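You operate a simulated robot arm through the tools that you are given. There is no shell and no other tool. Be economical: measure what you need, move in short steps, check, and stop when the job is done.

You are at the controls of a simulated robot arm. One attempt, no reset.

TASK
Fill the hydraulic oil jug to its line from the matching small can.
Fine: pour with the jug standing in the pulled-out drip tray; can and jug back; push the tray in.

The check looks at the end state, three seconds after you hand in, the way a careful person would. Anything else that was tipped, shoved, dropped, spilled or broken makes it a failure.

THE ROBOT
A 6-joint arm with a two-finger parallel gripper, fixed in place. Base frame: the origin is at the foot of the arm, x ahead of it, y to its left, z up. Units: cm, degrees, N and s.
With the tool pointing down near the work surface it reaches from about 10 to 64 cm from the base axis. Its first joint turns from -66.0 to 66.0 degrees. Payload 2.9 kg.
The TCP is the grasp point between the finger pads, 3 cm short of the fingertips. In the tool frame z runs along the fingers and y along their closing line. The gripper opens to 11 cm. The fingers are 2 cm wide and 1 cm thick; the gripper's body (4.8 by 11.2 cm) begins 5.5 cm behind the TCP.
Orientation is told as [roll, pitch, yaw] about the base's x, y, z axes, in that order, counted from this pose: with the fingers straight down and closing along the base's y, the tool's x points along the base's -x, its y along +y and its z along -z.

THE INTERFACE
- The arm moves only by the tool play_rows. Its argument "plan" is a list of rows, each an object of numbers (a shift or turn left out is 0, a gripper value left out holds the last): "rx", "ry", "rz": the turn, a rotation vector about the tool's x, y, z in degrees; "tx", "ty", "tz": the shift along the tool's x, y, z in cm; "hand": the opening, from 0 (shut) to 1 (fully open). In form: [{"rx": .., "ry": .., "rz": .., "tx": .., "ty": .., "tz": .., "hand": ..}, ...]. A call has 1 to 12 rows; each row shifts and turns the commanded pose from where the row before left it, along the tool's axes as they then stand. A row lasts 0.2 s, in which the tool goes at most 5 cm and 8.6 degrees; a call with a longer step from one row to the next is refused whole, and so is a gripper value outside its range. A pose out of reach is approached as far as the arm can. The call stops where the force on the tool passes 40 N (or 10 N more than at its start, if that is more) or the arm is blocked; 0.2 s more then pass. The fingers move at their own pace (about 10.8 cm/s each) and stop on an object; they squeeze with about 40 N. The grip force told is the motor's: it shows also when the fingers shut on nothing. Time passes only in rows, and 0.2 s behind the last, so rows that do not move let the fingers close. It gives the time, the measured TCP pose, the force on the tool (base axes), the opening and the grip force at its end, in the units of the frame above (readings bear some noise).
- Cameras (640 x 400 px; columns grow to the right, rows downward): "scene" is fixed at [5.73, 42.05, 138.06]; the picture's right is [-0.90, -0.43, 0.00], its down [-0.27, 0.57, -0.78] and it looks along [0.34, -0.70, -0.63] (base axes); focal length 308 px, centre (320, 200). "wrist" rides on the gripper at [7.2, 1.7, -10.3] in the tool frame; the picture's right is [-0.23, 0.97, 0.00], its down [-0.76, -0.18, -0.62] and it looks along [-0.61, -0.14, 0.78] (tool axes); focal length 222 px, centre (320, 200). There is no depth. A picture from a camera that has moved, and an enlarged one, comes with that camera's place and axes in the base frame and with its lens.
- grab_frame(camera): a new picture of that camera. No time passes.
- inspect(camera, box): a new picture of the part [left, top, right, bottom] of that camera's present view, enlarged. No time passes.
- hand_in(): hands the job in; it is judged then, once.

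Work in short steps. Places have to be worked out from the pictures, the camera data and where the tool is seen: move nearer, look again, correct. Check each grasp and each placing, and mend what went wrong. You have 120 turns and 76 pictures in all, those below and enlarged ones among them. Open the gripper and draw the arm clear of the work before you hand the job in, unless the task says otherwise; then end with one line.

The tools are called after "Request:" by a JSON object that holds its "op" and its "data". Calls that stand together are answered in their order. play_rows: Moves the arm, as the interface text tells. Its arguments: {"type":"object","properties":{"plan":{"type":"array","items":{"type":"object","properties":{"rx":{"type":"number"},"ry":{"type":"number"},"rz":{"type":"number"},"tx":{"type":"number"},"ty":{"type":"number"},"tz":{"type":"number"},"hand":{"type":"number"}}}}},"required":["plan"]} The other tools are called the same way: grab_frame (camera) takes a picture; inspect (camera, box) takes an enlarged picture of a part of a camera's view; hand_in () hands the job in.

At the start:

```text
time: 0.0
tcp_pos: [34.7, -6.71, 104.61]
tcp_rot: [0.0, 0.1, -0.1]
ft_force: [-0.3, 0.1, -0.9]
opening: 10.99
finger_force: 0.0
```

scene: 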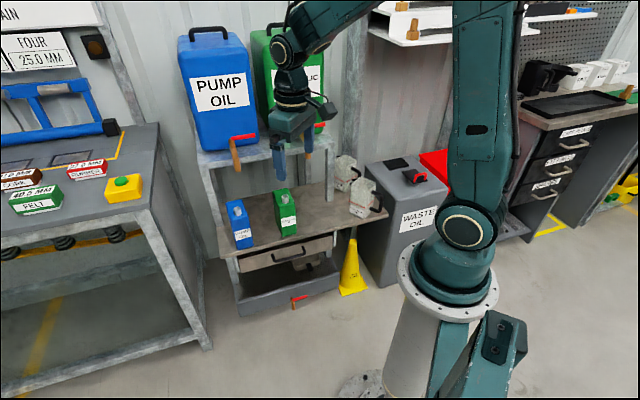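
wrist: 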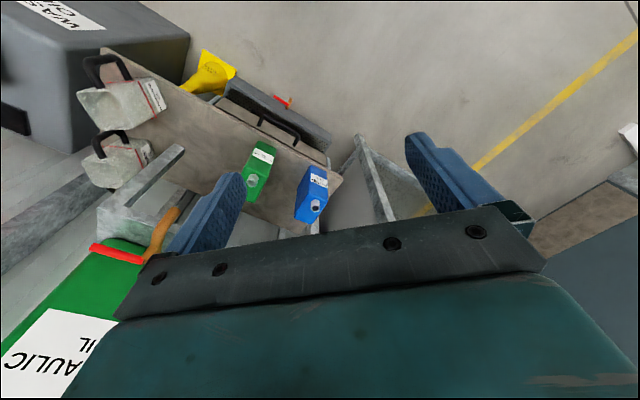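

I see two small cans (blue, green), two pale jugs with handles, and a drawer-like tray under the shelf. I take enlarged views to read labels.

Request:
{"op": "inspect", "data": {"camera": "scene", "box": [200, 140, 400, 320]}}

Request:
{"op": "inspect", "data": {"camera": "wrist", "box": [60, 30, 380, 260]}}

```text
2.22 times, centred on (300, 230) of scene
camera zoom: at [5.73, 42.05, 138.06], right [-0.9, -0.43, 0.0], down [-0.27, 0.57, -0.78], along [0.34, -0.7, -0.63], focal length 685 px, centre (364, 133)
```

zoom: 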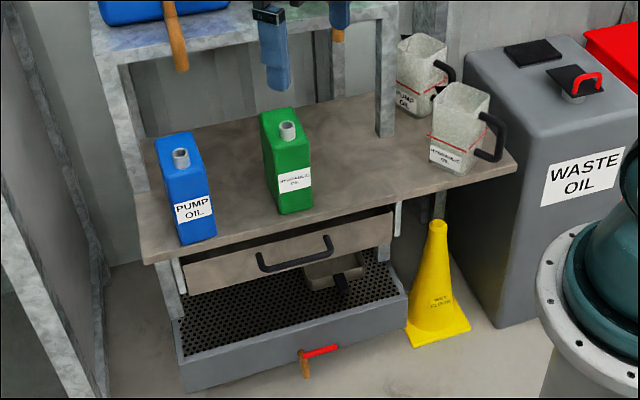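

```text
1.74 times, centred on (220, 145) of wrist
camera zoom: at [27.49, -5.03, 115.06], right [0.23, 0.97, 0.0], down [0.76, -0.18, 0.62], along [0.61, -0.14, -0.78], focal length 386 px, centre (494, 296)
```

zoom: 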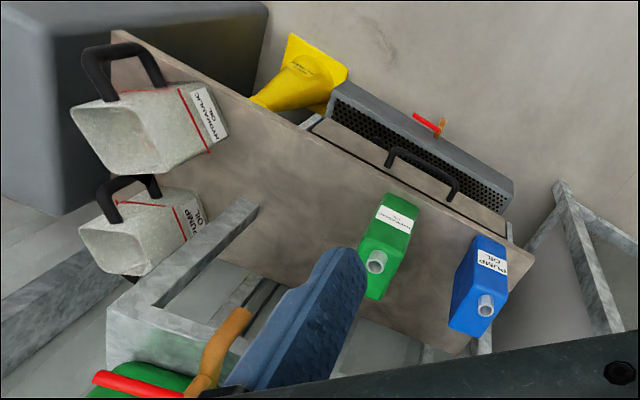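

The bench front runs at about 45° to the base, roughly 52 cm away toward azimuth −45°. I turn the tool to face it squarely and look from nearer.

Request:
{"op": "play_rows", "data": {"plan": [{"rz": 7.5}, {"rz": 7.5}, {"rz": 7.5}, {"rz": 7.5}, {"rz": 7.5}, {"rz": 7.5}, {"tx": 2, "ty": -4, "tz": 2}, {"tx": 2, "ty": -4, "tz": 2}, {"tz": 4}, {"tz": 4}]}}

Request:
{"op": "grab_frame", "data": {"camera": "wrist"}}

```text
time: 2.2
tcp_pos: [26.21, -9.64, 92.58]
tcp_rot: [-0.1, 0.0, -45.1]
ft_force: [-0.3, -0.8, -0.1]
opening: 11.0
finger_force: 0.0
```

```text
71 pictures are left
camera wrist: at [22.34, -3.23, 102.95], right [0.85, 0.53, 0.0], down [0.41, -0.66, 0.62], along [0.33, -0.53, -0.78], focal length 222 px, centre (320, 200)
```

wrist: 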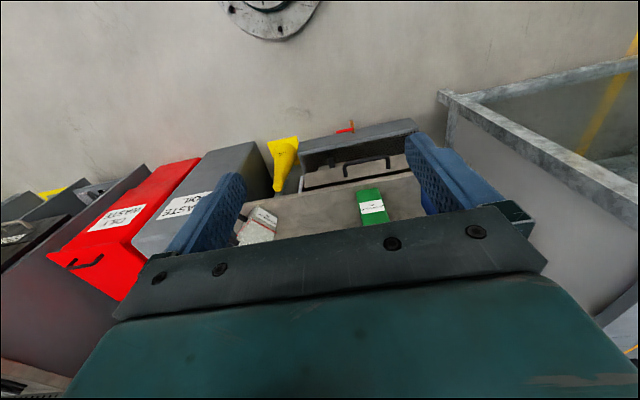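

The wrist picture is upside-down (its bottom is farther out). I zoom in on the tray, drawer and cans.

Request:
{"op": "inspect", "data": {"camera": "wrist", "box": [230, 110, 440, 245]}}

Request:
{"op": "inspect", "data": {"camera": "scene", "box": [215, 180, 355, 320]}}

```text
2.96 times, centred on (335, 178) of wrist
camera zoom: at [22.34, -3.23, 102.95], right [0.85, 0.53, 0.0], down [0.41, -0.66, 0.62], along [0.33, -0.53, -0.78], focal length 658 px, centre (276, 267)
```

zoom: 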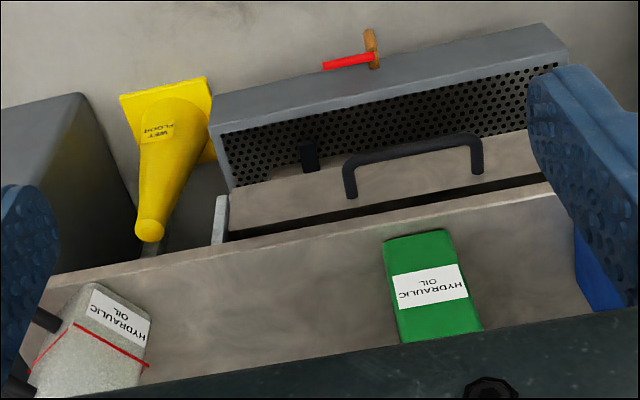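

```text
2.86 times, centred on (285, 250) of scene
camera zoom: at [5.73, 42.05, 138.06], right [-0.9, -0.43, 0.0], down [-0.27, 0.57, -0.78], along [0.34, -0.7, -0.63], focal length 881 px, centre (420, 57)
```

zoom: 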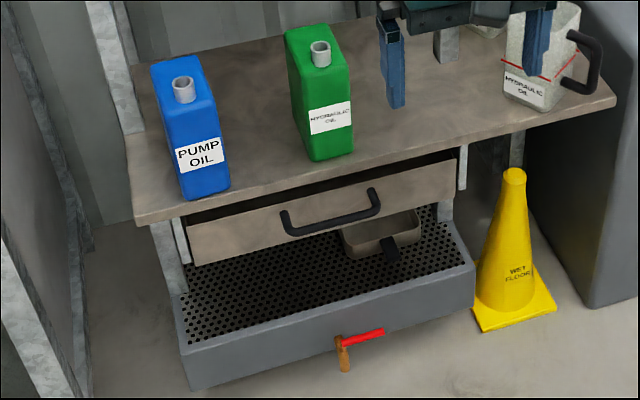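

The drawer handle bar triangulates to n≈49.4 (distance along azimuth −45°), t≈13–25, z≈49.4, with the panel about 3 cm behind it. I turn the gripper so it closes in the vertical plane.

Request:
{"op": "play_rows", "data": {"plan": [{"rz": -7.5, "hand": 0.27}, {"rz": -7.5}, {"rz": -7.5}, {"rz": -7.5}, {"rz": -7.5}, {"rz": -7.5}, {"rz": -7.5}, {"rz": -7.5}, {"rz": -7.5}, {"rz": -7.5}, {"rz": -7.5}, {"rz": -7.5}]}}

Request:
{"op": "play_rows", "data": {"plan": [{"tx": -3.6, "ty": -2, "tz": 2}, {"tx": -3.6, "ty": -2, "tz": 3}, {"tz": 4, "ty": -2}, {"tz": 4, "ty": -2}, {"rx": 8.1}, {"rx": 8.1}, {"rx": 8.1}, {"rx": 8.1}, {"rx": 8.1}, {"rx": 8.1}, {"rx": 8.1}, {"rx": 8.1}]}}

Request:
{"op": "grab_frame", "data": {"camera": "scene"}}

Request:
{"op": "grab_frame", "data": {"camera": "wrist"}}

```text
time: 4.8
tcp_pos: [26.25, -9.47, 92.58]
tcp_rot: [-0.1, 0.0, 45.1]
ft_force: [0.2, 0.9, -0.1]
opening: 2.97
finger_force: 0.0
```

```text
refused: row 2 steps farther than a row can; nothing moved
```

```text
68 pictures are left
```

scene: 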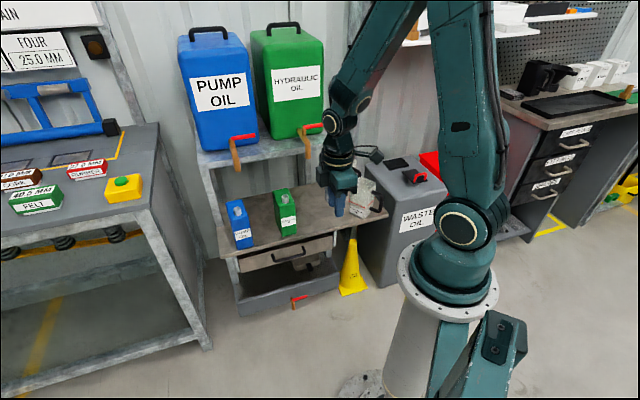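

```text
67 pictures are left
camera wrist: at [19.95, -13.47, 103.03], right [-0.53, 0.85, 0.0], down [0.66, 0.41, 0.62], along [0.53, 0.33, -0.78], focal length 222 px, centre (320, 200)
```

wrist: 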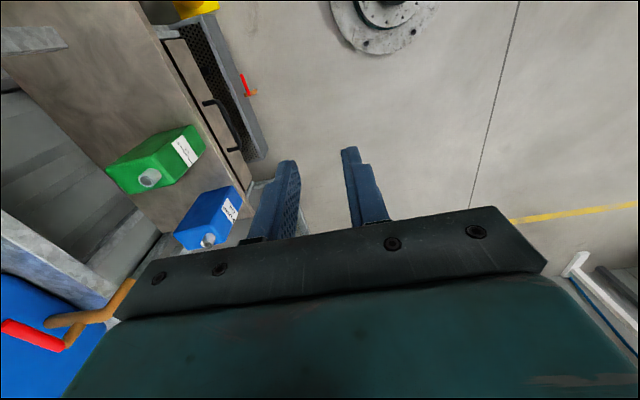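

A step was too long; I resend it in smaller steps.

Request:
{"op": "play_rows", "data": {"plan": [{"tx": -3.6, "ty": -2, "tz": 2}, {"tx": -3.6, "ty": -2, "tz": 2}, {"tz": 4, "ty": -2}, {"tz": 4, "ty": -2}, {"rx": 8.1}, {"rx": 8.1}, {"rx": 8.1}, {"rx": 8.1}, {"rx": 8.1}, {"rx": 8.1}, {"rx": 8.1}, {"rx": 8.1}]}}

Request:
{"op": "grab_frame", "data": {"camera": "scene"}}

```text
time: 7.4
tcp_pos: [37.0, -9.98, 80.62]
tcp_rot: [-64.9, 0.0, 45.1]
ft_force: [-0.4, 0.4, -0.1]
opening: 2.98
finger_force: 0.0
```

```text
66 pictures are left
```

scene: 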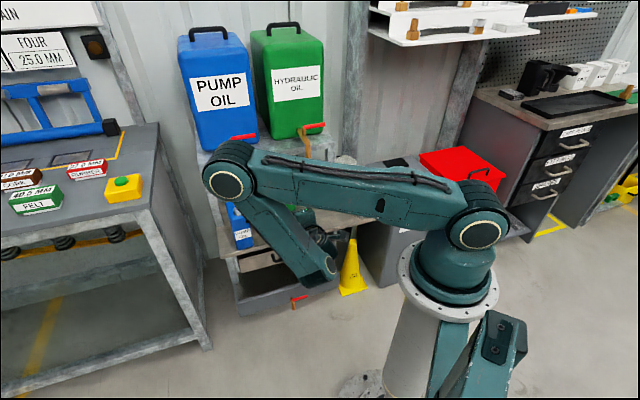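

The arm folds with the elbow outward, estimated still clear (~15 cm) of the taps. I descend halfway and check.

Request:
{"op": "play_rows", "data": {"plan": [{"ty": 3.6, "tz": 2.7}, {"ty": 3.6, "tz": 2.7}, {"ty": 3.6, "tz": 2.7}, {"ty": 3.6, "tz": 2.7}]}}

Request:
{"op": "grab_frame", "data": {"camera": "scene"}}

```text
time: 8.4
tcp_pos: [39.9, -12.5, 62.94]
tcp_rot: [-64.9, -0.1, 44.9]
ft_force: [0.3, 0.4, 0.3]
opening: 3.0
finger_force: 0.0
```

```text
65 pictures are left
```

scene: 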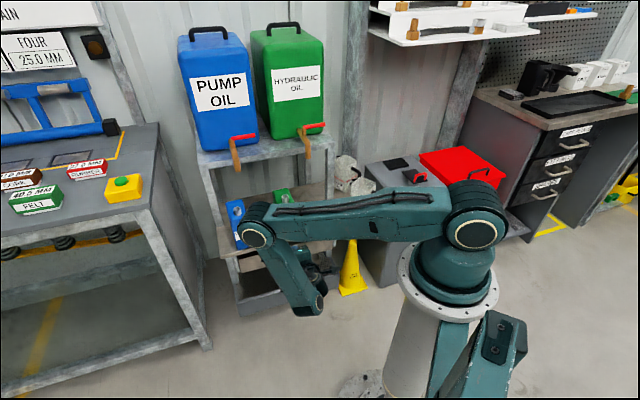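

Clear. I go down to the pre-approach and look through the wrist camera.

Request:
{"op": "play_rows", "data": {"plan": [{"ty": 3.5, "tz": 3.2}, {"ty": 3.6, "tz": 3.3}]}}

Request:
{"op": "grab_frame", "data": {"camera": "wrist"}}

Request:
{"op": "inspect", "data": {"camera": "scene", "box": [215, 180, 355, 320]}}

```text
time: 9.0
tcp_pos: [41.97, -14.59, 53.79]
tcp_rot: [-64.8, 0.0, 45.2]
ft_force: [0.8, -0.7, -0.6]
opening: 2.96
finger_force: 0.2
```

```text
64 pictures are left
camera wrist: at [29.68, -12.7, 56.69], right [-0.13, 0.45, -0.88], down [0.19, 0.88, 0.43], along [0.97, -0.11, -0.2], focal length 222 px, centre (320, 200)
```

wrist: 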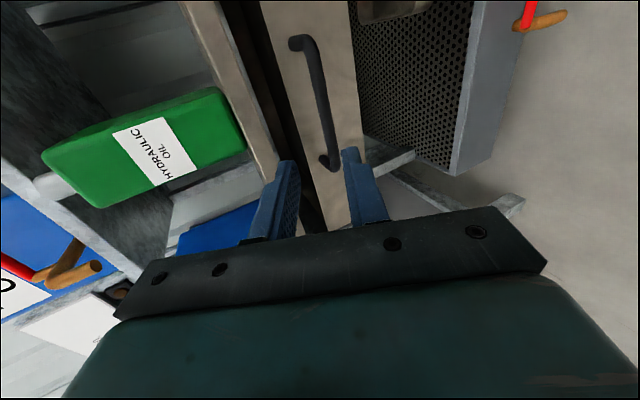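

```text
2.86 times, centred on (285, 250) of scene
camera zoom: at [5.73, 42.05, 138.06], right [-0.9, -0.43, 0.0], down [-0.27, 0.57, -0.78], along [0.34, -0.7, -0.63], focal length 881 px, centre (420, 57)
```

zoom: 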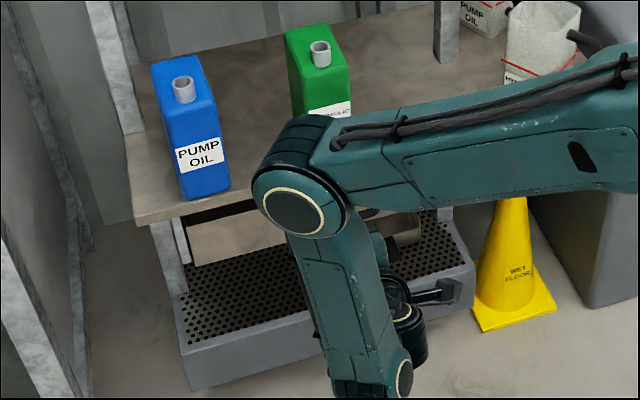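

The bar sits between the finger planes, at z≈49. I approach along the tool axis and close.

Request:
{"op": "play_rows", "data": {"plan": [{"ty": 0.14, "tz": 3}, {"ty": 0.14, "tz": 3}, {"ty": 0.14, "tz": 3}]}}

Request:
{"op": "grab_frame", "data": {"camera": "wrist"}}

```text
time: 9.8
tcp_pos: [47.33, -20.43, 49.69]
tcp_rot: [-64.8, 0.1, 45.0]
ft_force: [0.5, -0.3, 0.2]
opening: 2.97
finger_force: 0.0
```

```text
62 pictures are left
camera wrist: at [35.05, -18.42, 52.63], right [-0.13, 0.45, -0.88], down [0.19, 0.88, 0.43], along [0.97, -0.11, -0.21], focal length 222 px, centre (320, 200)
```

wrist: 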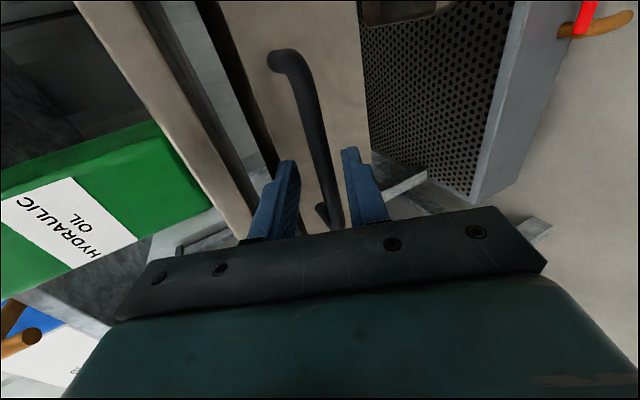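

The bar is between the fingers. I close on it and check.

Request:
{"op": "play_rows", "data": {"plan": [{"hand": 0}, {"hand": 0}, {"hand": 0}]}}

```text
time: 10.6
tcp_pos: [47.08, -20.28, 49.36]
tcp_rot: [-64.4, -0.1, 45.0]
ft_force: [0.0, 2.5, -27.6]
opening: 1.19
finger_force: 44.4
```

Gripped at 1.2 cm with some vertical strain. I ease down slightly and pull 6 cm gently.

Request:
{"op": "play_rows", "data": {"plan": [{"ty": 0.5, "tz": 0.2}, {"ty": 0.42, "tz": -0.9}, {"ty": 0.42, "tz": -0.9}, {"ty": 0.63, "tz": -1.36}, {"ty": 0.63, "tz": -1.36}, {"ty": 0.63, "tz": -1.36}]}}

Request:
{"op": "grab_frame", "data": {"camera": "scene"}}

```text
time: 12.0
tcp_pos: [42.56, -15.74, 49.36]
tcp_rot: [-64.3, 0.0, 45.0]
ft_force: [-5.2, -8.5, -8.8]
opening: 1.14
finger_force: 45.1
out of reach, approached as far as the arm can: row 6
```

```text
61 pictures are left
```

scene: 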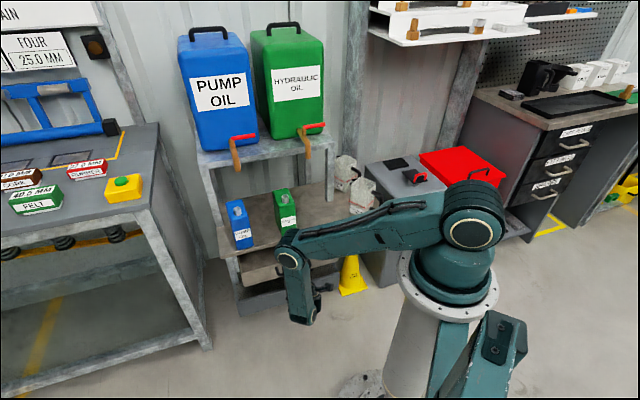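

The tray came out about 6.5 cm, but the tilted tool can go no further in. I roll the gripper about the bar toward vertical while holding it, then pull on.

Request:
{"op": "play_rows", "data": {"plan": [{"rx": -8.1, "ty": -0.19}, {"rx": -8.1, "ty": -0.19}, {"rx": -8.1, "ty": -0.19}, {"rx": -8.1, "ty": -0.19}, {"rx": -8.1, "ty": -0.19}, {"rx": -8.1, "ty": -0.19}, {"rx": -8.1, "ty": -0.19}]}}

Request:
{"op": "grab_frame", "data": {"camera": "wrist"}}

```text
time: 13.6
tcp_pos: [43.4, -16.43, 50.36]
tcp_rot: [-8.1, -0.1, 45.1]
ft_force: [-0.1, -2.8, 11.3]
opening: 1.16
finger_force: 45.5
```

```text
60 pictures are left
camera wrist: at [36.18, -19.45, 60.49], right [-0.52, 0.84, -0.14], down [0.6, 0.48, 0.64], along [0.61, 0.25, -0.75], focal length 222 px, centre (320, 200)
```

wrist: 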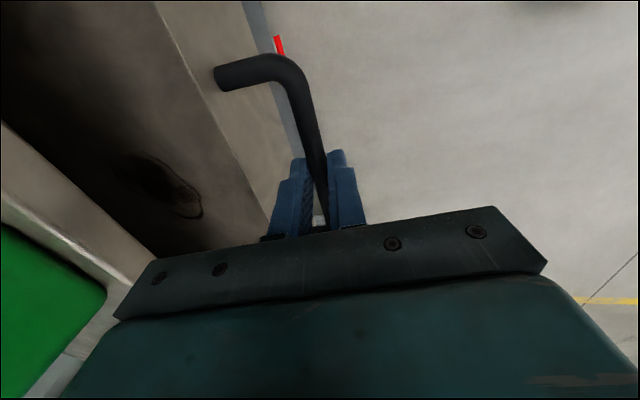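

Good grip and now vertical; tray interior is visible. I pull out about 14 cm more.

Request:
{"op": "play_rows", "data": {"plan": [{"ty": 1.5, "tz": -0.2}, {"ty": 2, "tz": -0.28}, {"ty": 2, "tz": -0.28}, {"ty": 2, "tz": -0.28}, {"ty": 2, "tz": -0.28}, {"ty": 2, "tz": -0.28}, {"ty": 1.5, "tz": -0.21}, {"ty": 1, "tz": -0.14}]}}

Request:
{"op": "grab_frame", "data": {"camera": "scene"}}

Request:
{"op": "grab_frame", "data": {"camera": "wrist"}}

```text
time: 15.4
tcp_pos: [33.55, -6.36, 50.2]
tcp_rot: [-8.2, -0.1, 45.0]
ft_force: [10.1, 6.7, -3.4]
opening: 1.17
finger_force: 44.8
```

```text
59 pictures are left
```

scene: 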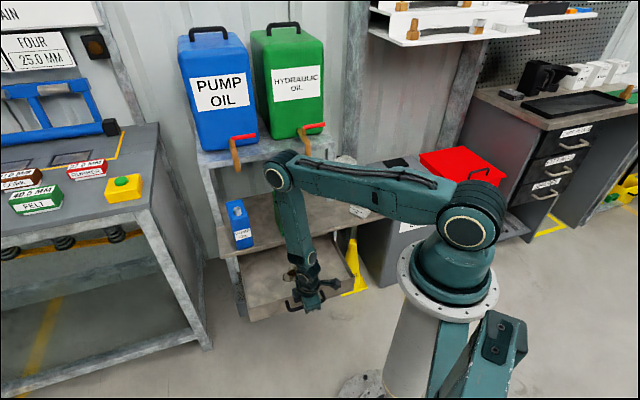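

```text
58 pictures are left
camera wrist: at [26.14, -9.38, 60.31], right [-0.52, 0.84, -0.14], down [0.6, 0.47, 0.64], along [0.61, 0.25, -0.75], focal length 222 px, centre (320, 200)
```

wrist: 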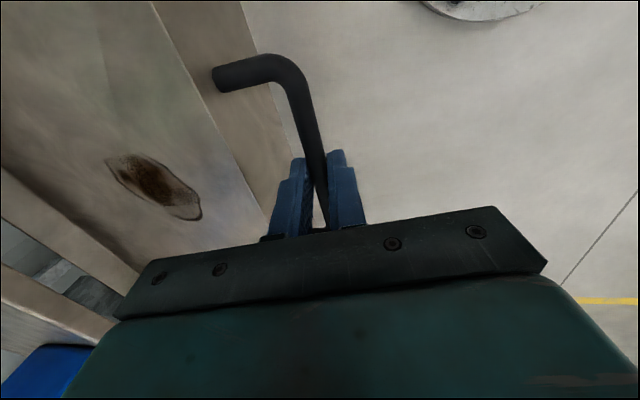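

The tray is out ~21 cm, with its back wall near the bench edge. I release, lift away and look.

Request:
{"op": "play_rows", "data": {"plan": [{"hand": 0.24}, {"hand": 0.24}, {"tz": -3}, {"tz": -4}, {"tz": -5}, {"tz": -5}, {"tz": -5}, {"tz": -5}, {"rx": -8.2, "tz": -4}, {"tz": -4, "hand": 1}]}}

Request:
{"op": "grab_frame", "data": {"camera": "scene"}}

Request:
{"op": "grab_frame", "data": {"camera": "wrist"}}

```text
time: 17.6
tcp_pos: [30.04, -3.39, 85.01]
tcp_rot: [0.2, -0.1, 45.0]
ft_force: [-0.3, 1.0, -0.6]
opening: 10.93
finger_force: 0.7
```

```text
57 pictures are left
```

scene: 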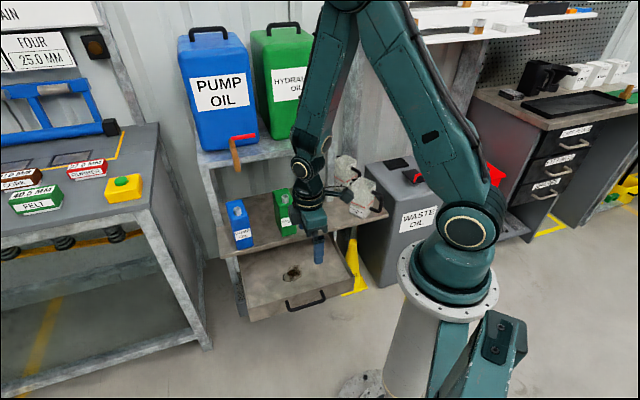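

```text
56 pictures are left
camera wrist: at [23.82, -7.4, 95.5], right [-0.53, 0.85, 0.0], down [0.67, 0.41, 0.62], along [0.53, 0.33, -0.78], focal length 222 px, centre (320, 200)
```

wrist: 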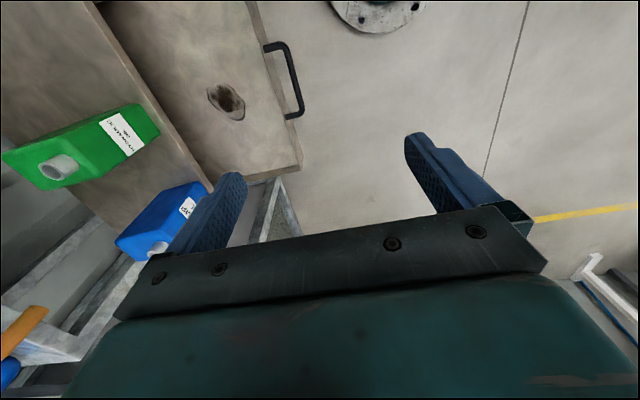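

Request:
{"op": "inspect", "data": {"camera": "scene", "box": [215, 160, 395, 320]}}

```text
2.50 times, centred on (305, 240) of scene
camera zoom: at [5.73, 42.05, 138.06], right [-0.9, -0.43, 0.0], down [-0.27, 0.57, -0.78], along [0.34, -0.7, -0.63], focal length 771 px, centre (358, 100)
```

zoom: 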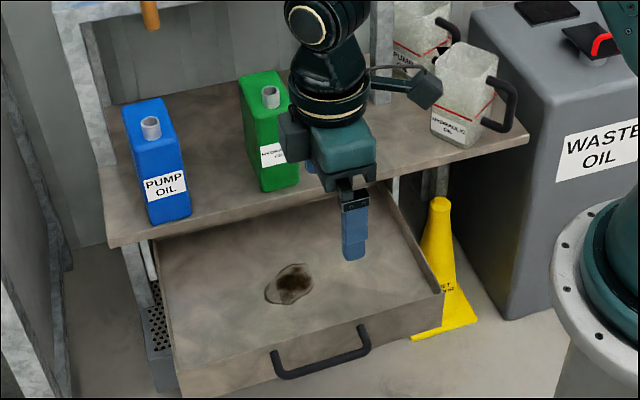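

Tray open well: roughly t 2–36, n 32–52. Next the hydraulic jug near n≈55, t≈−10; I move above it to look (staying in front of the shelf, n≈68).

Request:
{"op": "play_rows", "data": {"plan": [{"tx": 3, "ty": -3.2}, {"tx": 3, "ty": -3.2}, {"tx": 3, "ty": -3.2}, {"tx": 3, "ty": -3.2}, {"tx": 3, "ty": -3.2}, {"tx": 3, "ty": -3.2}, {"tx": 3, "ty": -3.2}, {"tx": 3, "ty": -3.2}]}}

Request:
{"op": "grab_frame", "data": {"camera": "wrist"}}

Request:
{"op": "inspect", "data": {"camera": "scene", "box": [265, 130, 425, 260]}}

```text
time: 19.4
tcp_pos: [31.15, -38.54, 84.96]
tcp_rot: [0.2, 0.0, 45.0]
ft_force: [0.7, -0.4, 0.2]
opening: 11.01
finger_force: 0.1
```

```text
54 pictures are left
camera wrist: at [24.89, -42.52, 95.41], right [-0.53, 0.85, 0.0], down [0.66, 0.41, 0.62], along [0.53, 0.33, -0.78], focal length 222 px, centre (320, 200)
```

wrist: 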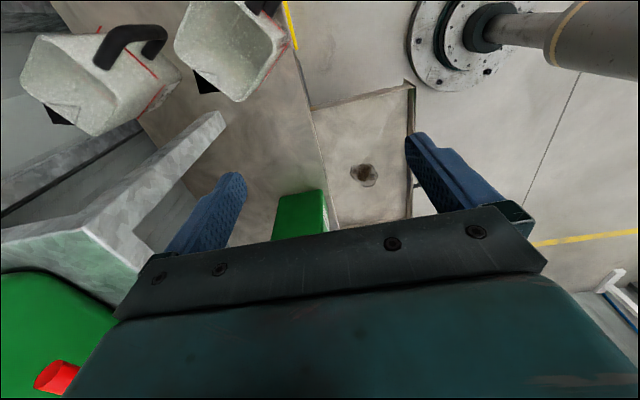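

```text
3.08 times, centred on (345, 195) of scene
camera zoom: at [5.73, 42.05, 138.06], right [-0.9, -0.43, 0.0], down [-0.27, 0.57, -0.78], along [0.34, -0.7, -0.63], focal length 949 px, centre (243, 215)
```

zoom: 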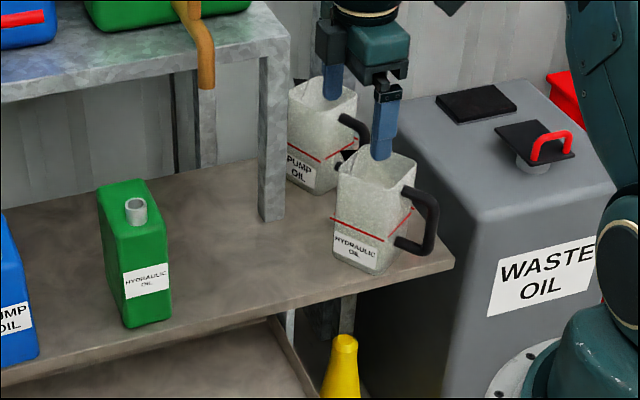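

Jug rim triangulates to z≈71.5, about 7 cm square, centred near (30.2, −48.3), with the handle pointing to azimuth ~164°. I turn to yaw −16° and move above it.

Request:
{"op": "play_rows", "data": {"plan": [{"rz": 7.6}, {"rz": 7.6}, {"rz": 7.6}, {"rz": 7.6}, {"rz": 7.6}, {"rz": 7.6}, {"rz": 7.6}, {"rz": 7.8}, {"tx": -0.6, "ty": -3.2}, {"tx": -0.6, "ty": -3.2}, {"tx": -0.6, "ty": -3.2}]}}

Request:
{"op": "grab_frame", "data": {"camera": "wrist"}}

Request:
{"op": "inspect", "data": {"camera": "scene", "box": [265, 130, 425, 260]}}

```text
time: 21.8
tcp_pos: [30.56, -48.0, 84.88]
tcp_rot: [0.1, 0.0, -16.0]
ft_force: [0.3, 0.6, -0.1]
opening: 10.99
finger_force: 0.0
```

```text
52 pictures are left
camera wrist: at [24.1, -44.63, 95.33], right [0.49, 0.87, 0.0], down [0.68, -0.38, 0.62], along [0.54, -0.3, -0.78], focal length 222 px, centre (320, 200)
```

wrist: 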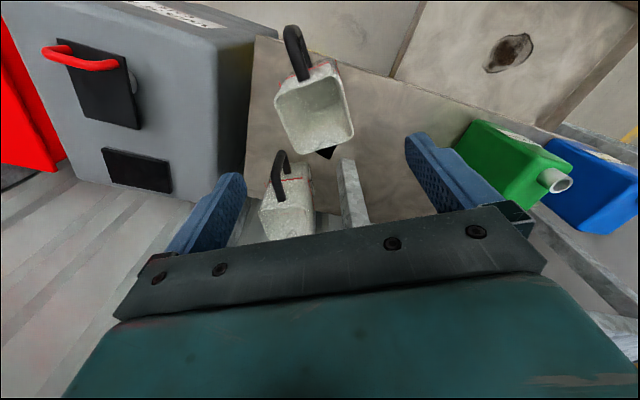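

```text
3.08 times, centred on (345, 195) of scene
camera zoom: at [5.73, 42.05, 138.06], right [-0.9, -0.43, 0.0], down [-0.27, 0.57, -0.78], along [0.34, -0.7, -0.63], focal length 949 px, centre (243, 215)
```

zoom: 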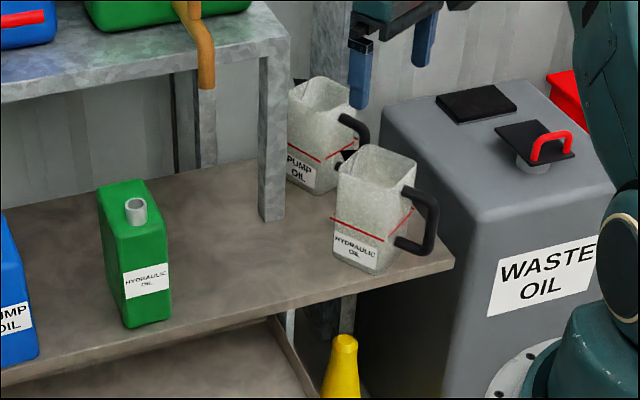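

Rim centre from this view is (30.15, −48.5), agreeing. I correct slightly and descend to z≈67.

Request:
{"op": "play_rows", "data": {"plan": [{"rz": -2, "tx": 0.2, "ty": -0.55}, {"tz": 4}, {"tz": 4}, {"tz": 4}, {"tz": 3}, {"tz": 3}]}}

Request:
{"op": "grab_frame", "data": {"camera": "wrist"}}

Request:
{"op": "inspect", "data": {"camera": "scene", "box": [305, 130, 425, 230]}}

```text
time: 23.2
tcp_pos: [30.13, -48.57, 66.96]
tcp_rot: [-0.1, 0.0, -14.0]
ft_force: [-0.8, -1.0, -0.8]
opening: 11.0
finger_force: 0.0
```

```text
50 pictures are left
camera wrist: at [23.65, -45.24, 77.35], right [0.46, 0.89, 0.0], down [0.7, -0.36, 0.62], along [0.55, -0.28, -0.78], focal length 222 px, centre (320, 200)
```

wrist: 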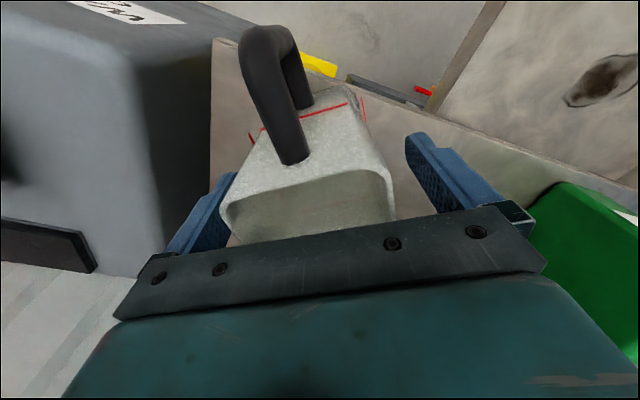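

```text
4.00 times, centred on (365, 180) of scene
camera zoom: at [5.73, 42.05, 138.06], right [-0.9, -0.43, 0.0], down [-0.27, 0.57, -0.78], along [0.34, -0.7, -0.63], focal length 1233 px, centre (140, 280)
```

zoom: 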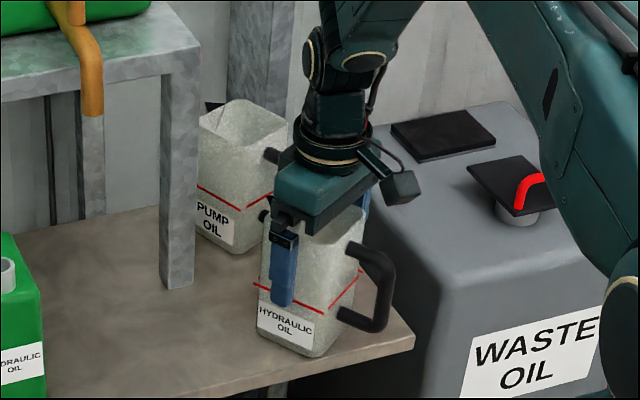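

The fingers bracket the jug. I close.

Request:
{"op": "play_rows", "data": {"plan": [{"hand": 0}, {"hand": 0}, {"hand": 0}, {"hand": 0}]}}

Request:
{"op": "inspect", "data": {"camera": "scene", "box": [305, 130, 425, 230]}}

```text
time: 24.2
tcp_pos: [30.14, -48.58, 66.91]
tcp_rot: [0.1, 0.1, -14.0]
ft_force: [0.4, 0.9, -0.7]
opening: 7.65
finger_force: 40.0
```

```text
4.00 times, centred on (365, 180) of scene
camera zoom: at [5.73, 42.04, 138.06], right [-0.9, -0.43, 0.0], down [-0.27, 0.57, -0.78], along [0.34, -0.7, -0.63], focal length 1233 px, centre (140, 280)
```

zoom: 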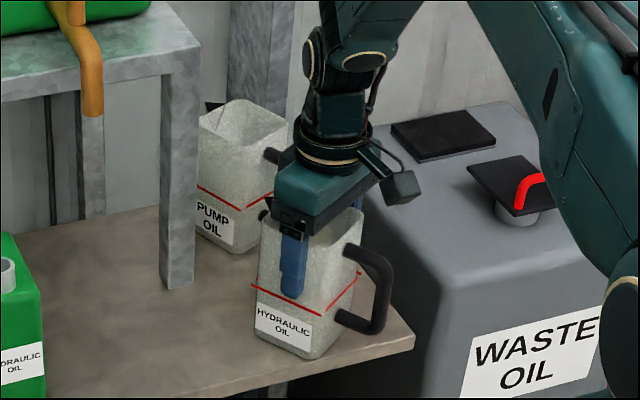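

Gripped at 7.65 cm; TCP sits 10.9 cm above the jug's bottom. I lift it.

Request:
{"op": "play_rows", "data": {"plan": [{"tz": -1}, {"tz": -3}, {"tz": -4}, {"tz": -4}, {"tz": -4}]}}

Request:
{"op": "grab_frame", "data": {"camera": "scene"}}

```text
time: 25.4
tcp_pos: [30.25, -48.43, 82.95]
tcp_rot: [0.1, 0.0, -14.0]
ft_force: [-0.6, -0.5, -1.1]
opening: 0.0
finger_force: 38.0
```

```text
47 pictures are left
```

scene: 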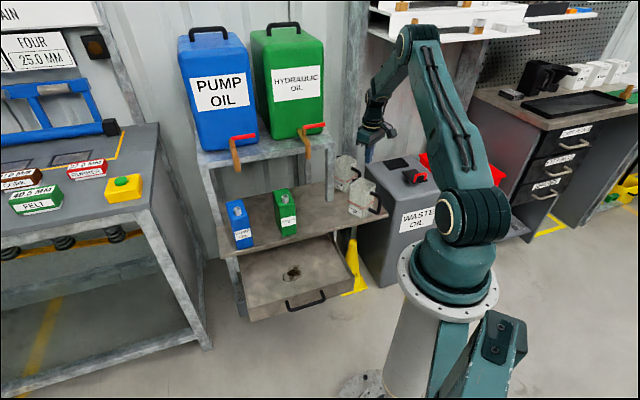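

The fingers slipped off; the jug appears still standing. I inspect it.

Request:
{"op": "inspect", "data": {"camera": "scene", "box": [325, 140, 405, 230]}}

Request:
{"op": "grab_frame", "data": {"camera": "wrist"}}

```text
4.44 times, centred on (365, 185) of scene
camera zoom: at [5.73, 42.05, 138.06], right [-0.9, -0.43, 0.0], down [-0.27, 0.57, -0.78], along [0.34, -0.7, -0.63], focal length 1370 px, centre (120, 267)
```

zoom: 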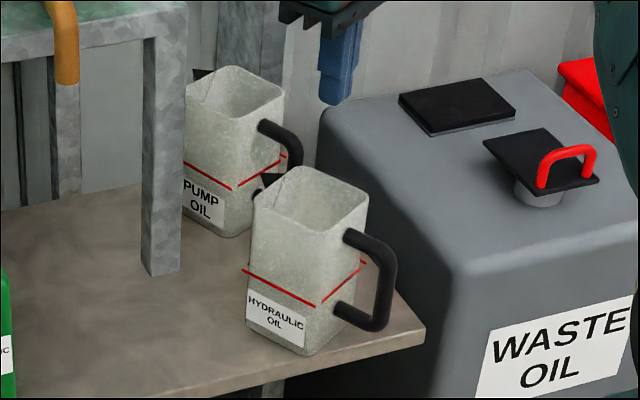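

```text
45 pictures are left
camera wrist: at [23.7, -45.16, 93.4], right [0.46, 0.89, 0.0], down [0.7, -0.36, 0.62], along [0.55, -0.28, -0.78], focal length 222 px, centre (320, 200)
```

wrist: 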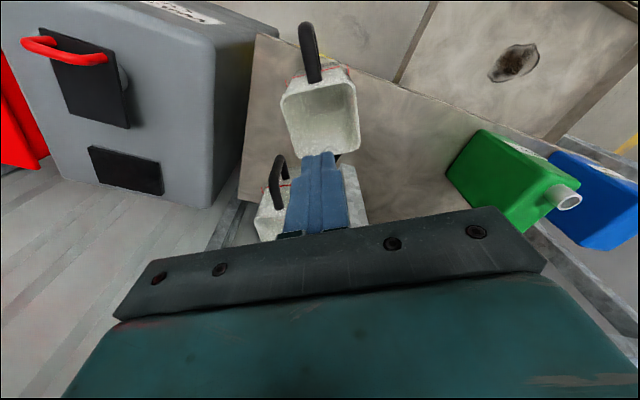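

The jug stands unharmed (body slippery/tapered), so I'll use its handle: bar at about (24.3, −46.7), z 60.5–69. I position the gripper above it, straddling the handle loop.

Request:
{"op": "play_rows", "data": {"plan": [{"rz": 3, "hand": 0.4}, {"tx": 2.9}, {"tx": 2.9}, {"tz": 3}]}}

Request:
{"op": "grab_frame", "data": {"camera": "wrist"}}

Request:
{"op": "inspect", "data": {"camera": "scene", "box": [325, 140, 405, 230]}}

```text
time: 26.4
tcp_pos: [24.83, -46.87, 79.9]
tcp_rot: [0.0, 0.0, -17.0]
ft_force: [0.5, 0.3, 0.2]
opening: 4.37
finger_force: 0.1
```

```text
44 pictures are left
camera wrist: at [18.4, -43.28, 90.35], right [0.5, 0.86, 0.0], down [0.68, -0.39, 0.62], along [0.54, -0.31, -0.78], focal length 222 px, centre (320, 200)
```

wrist: 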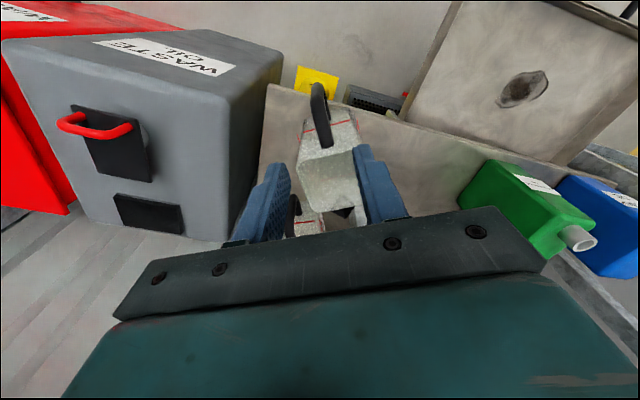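

```text
4.44 times, centred on (365, 185) of scene
camera zoom: at [5.73, 42.05, 138.06], right [-0.9, -0.43, 0.0], down [-0.27, 0.57, -0.78], along [0.34, -0.7, -0.63], focal length 1370 px, centre (120, 267)
```

zoom: 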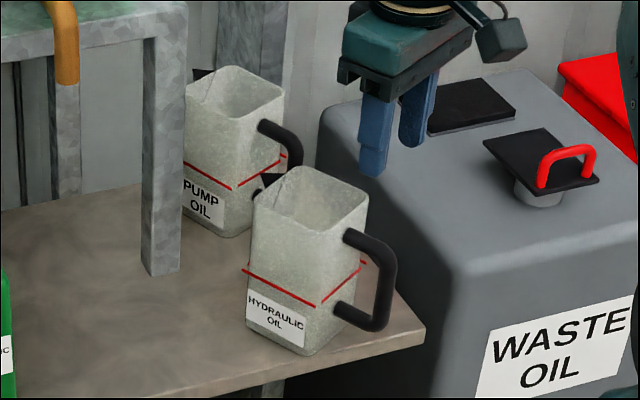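

The fingers straddle the handle plane; bar is ~1.2 cm further along tool x. I adjust and descend to z≈66.5.

Request:
{"op": "play_rows", "data": {"plan": [{"tx": 1.2, "ty": 0.1}, {"tz": 4}, {"tz": 4}, {"tz": 3}, {"tz": 2.4}]}}

Request:
{"op": "grab_frame", "data": {"camera": "wrist"}}

Request:
{"op": "inspect", "data": {"camera": "scene", "box": [325, 140, 405, 230]}}

```text
time: 27.6
tcp_pos: [23.36, -46.4, 66.57]
tcp_rot: [0.0, -0.1, -16.9]
ft_force: [-0.1, -0.1, 0.1]
opening: 4.41
finger_force: 0.0
```

```text
42 pictures are left
camera wrist: at [16.99, -42.78, 77.03], right [0.5, 0.86, 0.0], down [0.68, -0.39, 0.62], along [0.54, -0.31, -0.78], focal length 222 px, centre (320, 200)
```

wrist: 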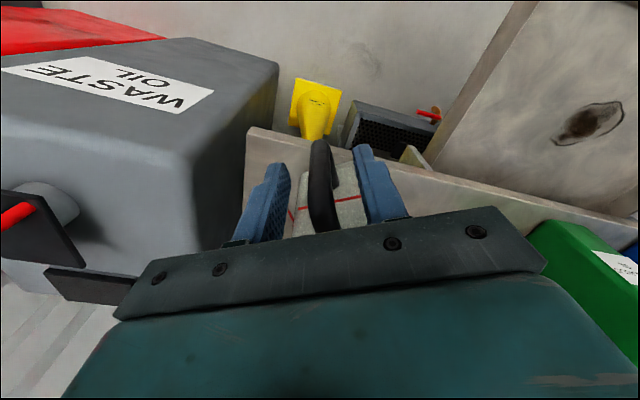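

```text
4.44 times, centred on (365, 185) of scene
camera zoom: at [5.73, 42.05, 138.06], right [-0.9, -0.43, 0.0], down [-0.27, 0.57, -0.78], along [0.34, -0.7, -0.63], focal length 1370 px, centre (120, 267)
```

zoom: 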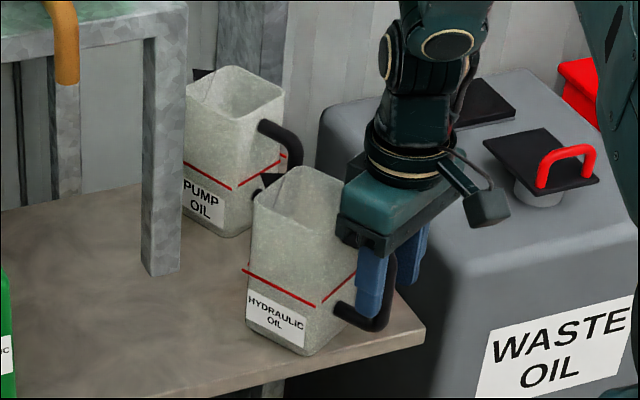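

The handle is between the fingers. I close, then lift 1 cm to test.

Request:
{"op": "play_rows", "data": {"plan": [{"hand": 0}, {"hand": 0}, {"hand": 0}, {"hand": 0}, {"tz": -0.8}, {"tz": -0.8}, {"tz": -0.8}]}}

Request:
{"op": "inspect", "data": {"camera": "scene", "box": [325, 140, 405, 230]}}

```text
time: 29.2
tcp_pos: [23.54, -46.36, 68.88]
tcp_rot: [0.2, 0.0, -16.9]
ft_force: [-0.4, 0.4, -1.3]
opening: 1.41
finger_force: 39.8
```

```text
4.44 times, centred on (365, 185) of scene
camera zoom: at [5.73, 42.04, 138.06], right [-0.9, -0.43, 0.0], down [-0.27, 0.57, -0.78], along [0.34, -0.7, -0.63], focal length 1370 px, centre (120, 267)
```

zoom: 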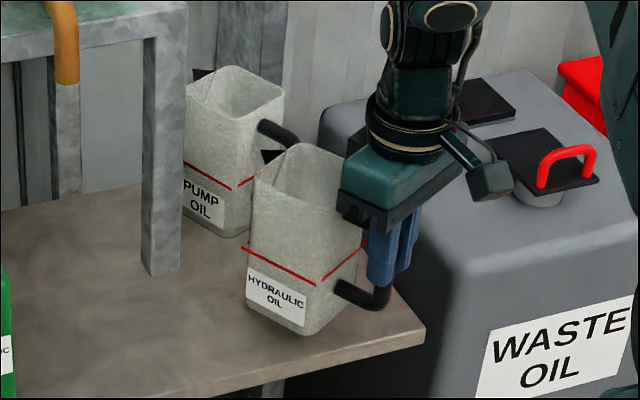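

Handle grip holds; jug lifts cleanly (light). I raise it and carry over the tray.

Request:
{"op": "play_rows", "data": {"plan": [{"tz": -3.5}, {"tz": -4}, {"tz": -3}, {"ty": 3}, {"ty": 4}, {"ty": 4}, {"ty": 4}, {"ty": 4}, {"ty": 4}, {"ty": 3}, {"ty": 1.9, "tx": -0.4}]}}

Request:
{"op": "inspect", "data": {"camera": "scene", "box": [205, 150, 395, 320]}}

```text
time: 31.6
tcp_pos: [32.1, -19.85, 79.41]
tcp_rot: [0.0, 0.2, -17.0]
ft_force: [-0.4, 0.7, -2.2]
opening: 1.45
finger_force: 39.8
```

```text
2.35 times, centred on (300, 235) of scene
camera zoom: at [5.73, 42.04, 138.06], right [-0.9, -0.43, 0.0], down [-0.27, 0.57, -0.78], along [0.34, -0.7, -0.63], focal length 726 px, centre (367, 118)
```

zoom: 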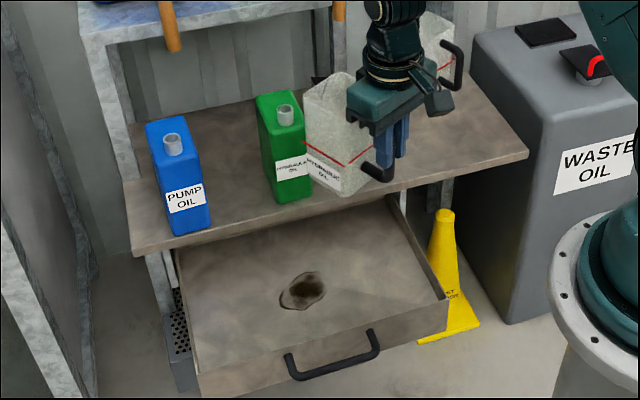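

The jug's foot projects into the tray interior. I descend most of the way.

Request:
{"op": "play_rows", "data": {"plan": [{"tz": 4}, {"tz": 4}, {"tz": 4}, {"tz": 4}, {"tz": 2}, {"tz": 1.5}]}}

Request:
{"op": "inspect", "data": {"camera": "scene", "box": [225, 180, 375, 320]}}

```text
time: 33.0
tcp_pos: [31.95, -19.82, 59.82]
tcp_rot: [0.1, 0.0, -16.9]
ft_force: [0.5, 0.6, -1.7]
opening: 1.43
finger_force: 39.4
```

```text
2.86 times, centred on (300, 250) of scene
camera zoom: at [5.73, 42.04, 138.06], right [-0.9, -0.43, 0.0], down [-0.27, 0.57, -0.78], along [0.34, -0.7, -0.63], focal length 881 px, centre (377, 57)
```

zoom: 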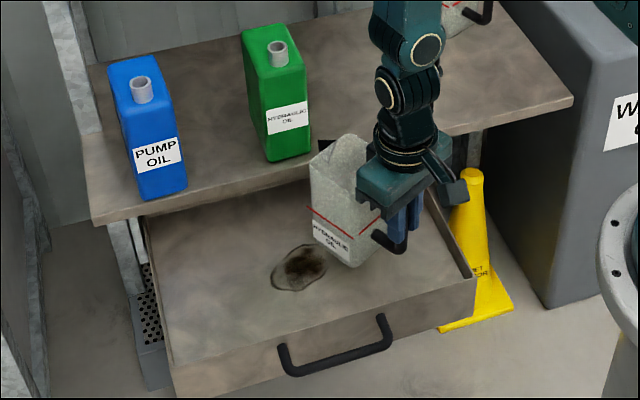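

Well inside the tray. I lower slowly, watching the force.

Request:
{"op": "play_rows", "data": {"plan": [{"tz": 0.6}, {"tz": 0.5}, {"tz": 0.5}, {"tz": 0.4}]}}

```text
time: 34.0
tcp_pos: [32.01, -19.8, 57.99]
tcp_rot: [0.1, 0.0, -16.9]
ft_force: [-0.7, 0.5, -0.7]
opening: 1.42
finger_force: 40.2
```

Request:
{"op": "play_rows", "data": {"plan": [{"tz": 0.3}, {"tz": 0.3}, {"tz": 0.3}]}}

```text
time: 34.8
tcp_pos: [32.03, -19.89, 57.1]
tcp_rot: [-0.1, 0.0, -17.0]
ft_force: [-5.5, -3.4, 26.8]
opening: 1.42
finger_force: 40.0
```

Contact (27 N up), so the floor is at z≈46.8. I relax slightly and open, then look.

Request:
{"op": "play_rows", "data": {"plan": [{"tz": -0.25}, {"hand": 0.4}, {"hand": 0.4}]}}

Request:
{"op": "grab_frame", "data": {"camera": "wrist"}}

```text
time: 35.6
tcp_pos: [31.98, -19.75, 57.29]
tcp_rot: [0.1, 0.2, -17.0]
ft_force: [0.0, 0.1, 0.3]
opening: 4.4
finger_force: 0.0
```

```text
37 pictures are left
camera wrist: at [25.59, -16.14, 67.77], right [0.5, 0.86, 0.0], down [0.68, -0.39, 0.62], along [0.54, -0.31, -0.78], focal length 222 px, centre (320, 200)
```

wrist: 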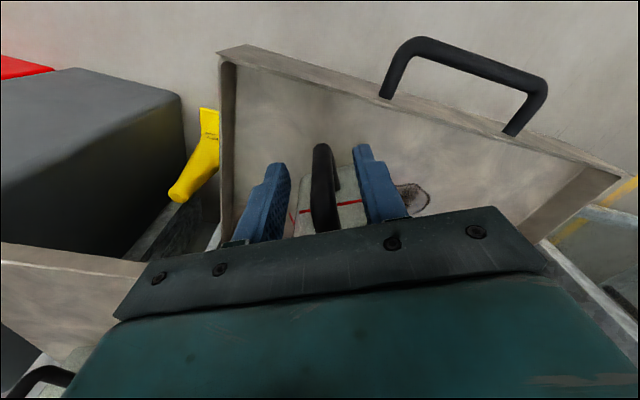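

Jug released upright. I rise and turn to yaw −45 to look at the green can and into the jug.

Request:
{"op": "play_rows", "data": {"plan": [{"tz": -3}, {"tz": -4}, {"tz": -4}, {"tz": -5}, {"tz": -5}, {"tz": -5}, {"tz": -5, "rz": 7}, {"rz": 7}, {"rz": 7}, {"rz": 7}, {"ty": 4.5}, {"ty": 4.5}]}}

Request:
{"op": "grab_frame", "data": {"camera": "wrist"}}

Request:
{"op": "inspect", "data": {"camera": "scene", "box": [225, 170, 355, 300]}}

```text
time: 38.2
tcp_pos: [38.63, -13.37, 88.3]
tcp_rot: [0.1, 0.1, -45.2]
ft_force: [-0.1, 0.6, 0.5]
opening: 4.39
finger_force: 0.1
```

```text
36 pictures are left
camera wrist: at [34.69, -7.18, 98.77], right [0.85, 0.53, 0.0], down [0.41, -0.67, 0.62], along [0.33, -0.53, -0.78], focal length 222 px, centre (320, 200)
```

wrist: 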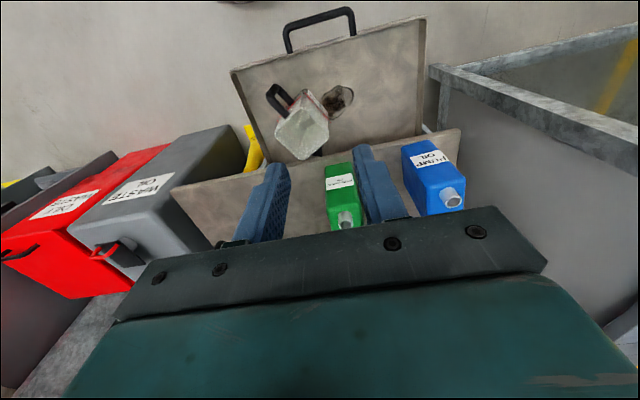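

```text
3.08 times, centred on (290, 235) of scene
camera zoom: at [5.73, 42.04, 138.06], right [-0.9, -0.43, 0.0], down [-0.27, 0.57, -0.78], along [0.34, -0.7, -0.63], focal length 949 px, centre (412, 92)
```

zoom: 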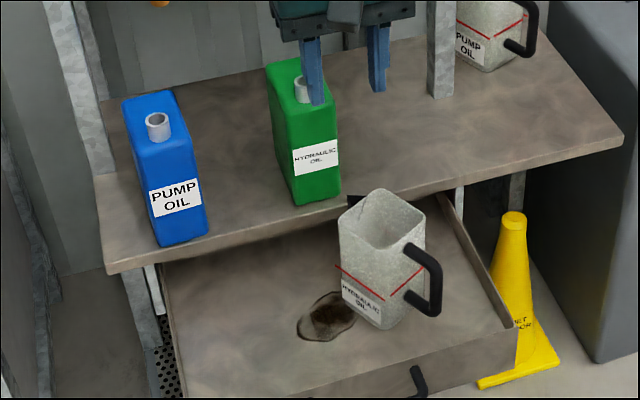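

Jug at (n 42.9, t 12) with rim z≈62; the green can spans t 15.3–21, n 54.3–62.8, top z≈71, with its open spout near the front. Plan: grip the can from the front with a near-horizontal tool, then pour by rolling about the tool axis. I tilt up first.

Request:
{"op": "play_rows", "data": {"plan": [{"ry": -8.33, "hand": 0.75}, {"ry": -8.33}, {"ry": -8.33}, {"ry": -8.33}, {"ry": -8.33}, {"ry": -8.33}, {"ry": -8.33}, {"ry": -8.33}, {"ry": -8.33}]}}

Request:
{"op": "grab_frame", "data": {"camera": "wrist"}}

Request:
{"op": "grab_frame", "data": {"camera": "scene"}}

```text
time: 40.2
tcp_pos: [41.21, -11.88, 89.61]
tcp_rot: [-0.7, -73.9, -44.8]
ft_force: [-0.3, -0.3, -0.1]
opening: 8.24
finger_force: 0.1
out of reach, approached as far as the arm can: row 9
```

```text
34 pictures are left
camera wrist: at [34.11, -2.38, 85.61], right [0.74, 0.64, 0.21], down [-0.4, 0.15, 0.91], along [0.54, -0.76, 0.37], focal length 222 px, centre (320, 200)
```

wrist: 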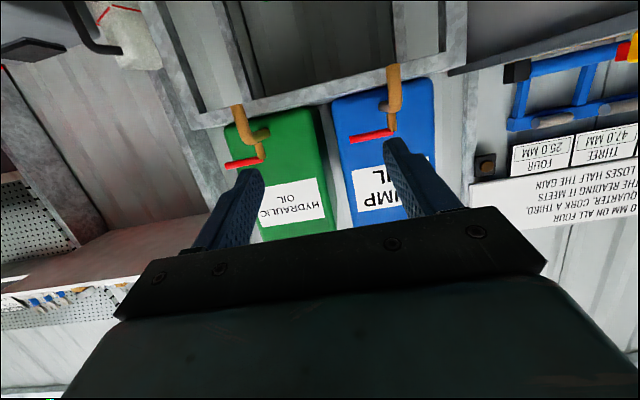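

```text
33 pictures are left
```

scene: 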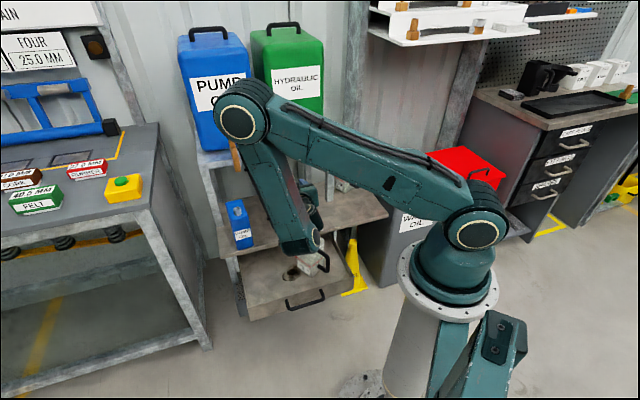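

Slightly beyond the fold limit here; I move outward (+n), where the pose should be reachable.

Request:
{"op": "play_rows", "data": {"plan": [{"tz": 3.3, "tx": 0.4}, {"tz": 3.3, "tx": 0.4}, {"tz": 3.3, "tx": 0.4}, {"tz": 3.3, "tx": 0.4}]}}

Request:
{"op": "inspect", "data": {"camera": "scene", "box": [205, 60, 395, 320]}}

```text
time: 41.2
tcp_pos: [49.77, -20.77, 84.5]
tcp_rot: [0.0, -74.9, -44.9]
ft_force: [-0.8, 0.2, -0.1]
opening: 8.28
finger_force: 0.0
```

```text
1.54 times, centred on (300, 190) of scene
camera zoom: at [5.73, 42.05, 138.06], right [-0.9, -0.43, 0.0], down [-0.27, 0.57, -0.78], along [0.34, -0.7, -0.63], focal length 474 px, centre (351, 215)
```

zoom: 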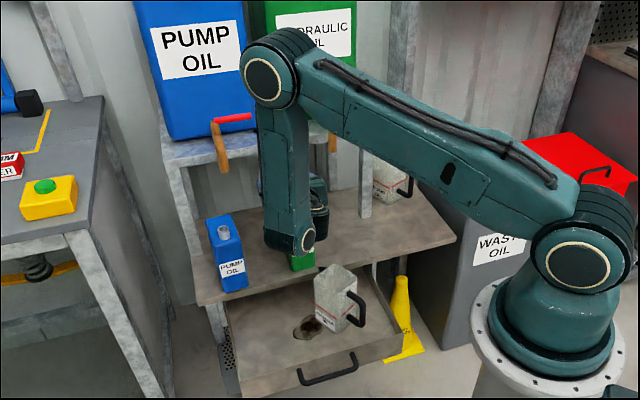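

Now reachable. I shift to directly above the can (t≈18.1, n≈57.5, z≈82).

Request:
{"op": "play_rows", "data": {"plan": [{"tz": 2.6, "ty": -1.2}, {"tz": 2.6, "ty": -1.2}, {"tz": 2.6}]}}

Request:
{"op": "inspect", "data": {"camera": "scene", "box": [225, 130, 355, 260]}}

```text
time: 42.0
tcp_pos: [53.5, -27.83, 82.39]
tcp_rot: [0.1, -74.8, -45.0]
ft_force: [-0.1, -0.4, 0.1]
opening: 8.24
finger_force: 0.0
```

```text
3.08 times, centred on (290, 195) of scene
camera zoom: at [5.73, 42.05, 138.06], right [-0.9, -0.43, 0.0], down [-0.27, 0.57, -0.78], along [0.34, -0.7, -0.63], focal length 949 px, centre (412, 215)
```

zoom: 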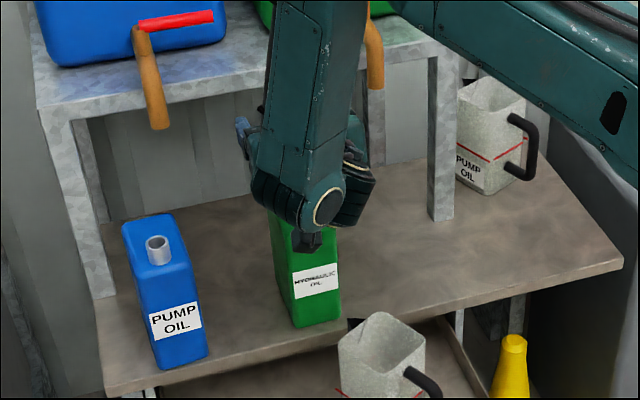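

Positioned at n 57.5, t 18.15. I open wider and lower around the can in steps.

Request:
{"op": "play_rows", "data": {"plan": [{"hand": 0.88}, {"tx": 3.86, "tz": 1.035}, {"tx": 3.0, "tz": 0.8}, {"tx": 2.5, "tz": 0.67}]}}

Request:
{"op": "inspect", "data": {"camera": "scene", "box": [225, 130, 355, 260]}}

```text
time: 43.0
tcp_pos: [53.64, -27.77, 72.79]
tcp_rot: [0.2, -74.9, -45.1]
ft_force: [0.1, 0.6, 0.0]
opening: 9.67
finger_force: 0.1
```

```text
3.08 times, centred on (290, 195) of scene
camera zoom: at [5.73, 42.05, 138.06], right [-0.9, -0.43, 0.0], down [-0.27, 0.57, -0.78], along [0.34, -0.7, -0.63], focal length 949 px, centre (412, 215)
```

zoom: 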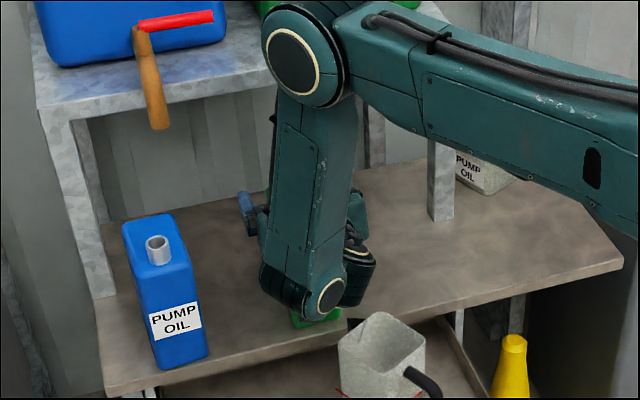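

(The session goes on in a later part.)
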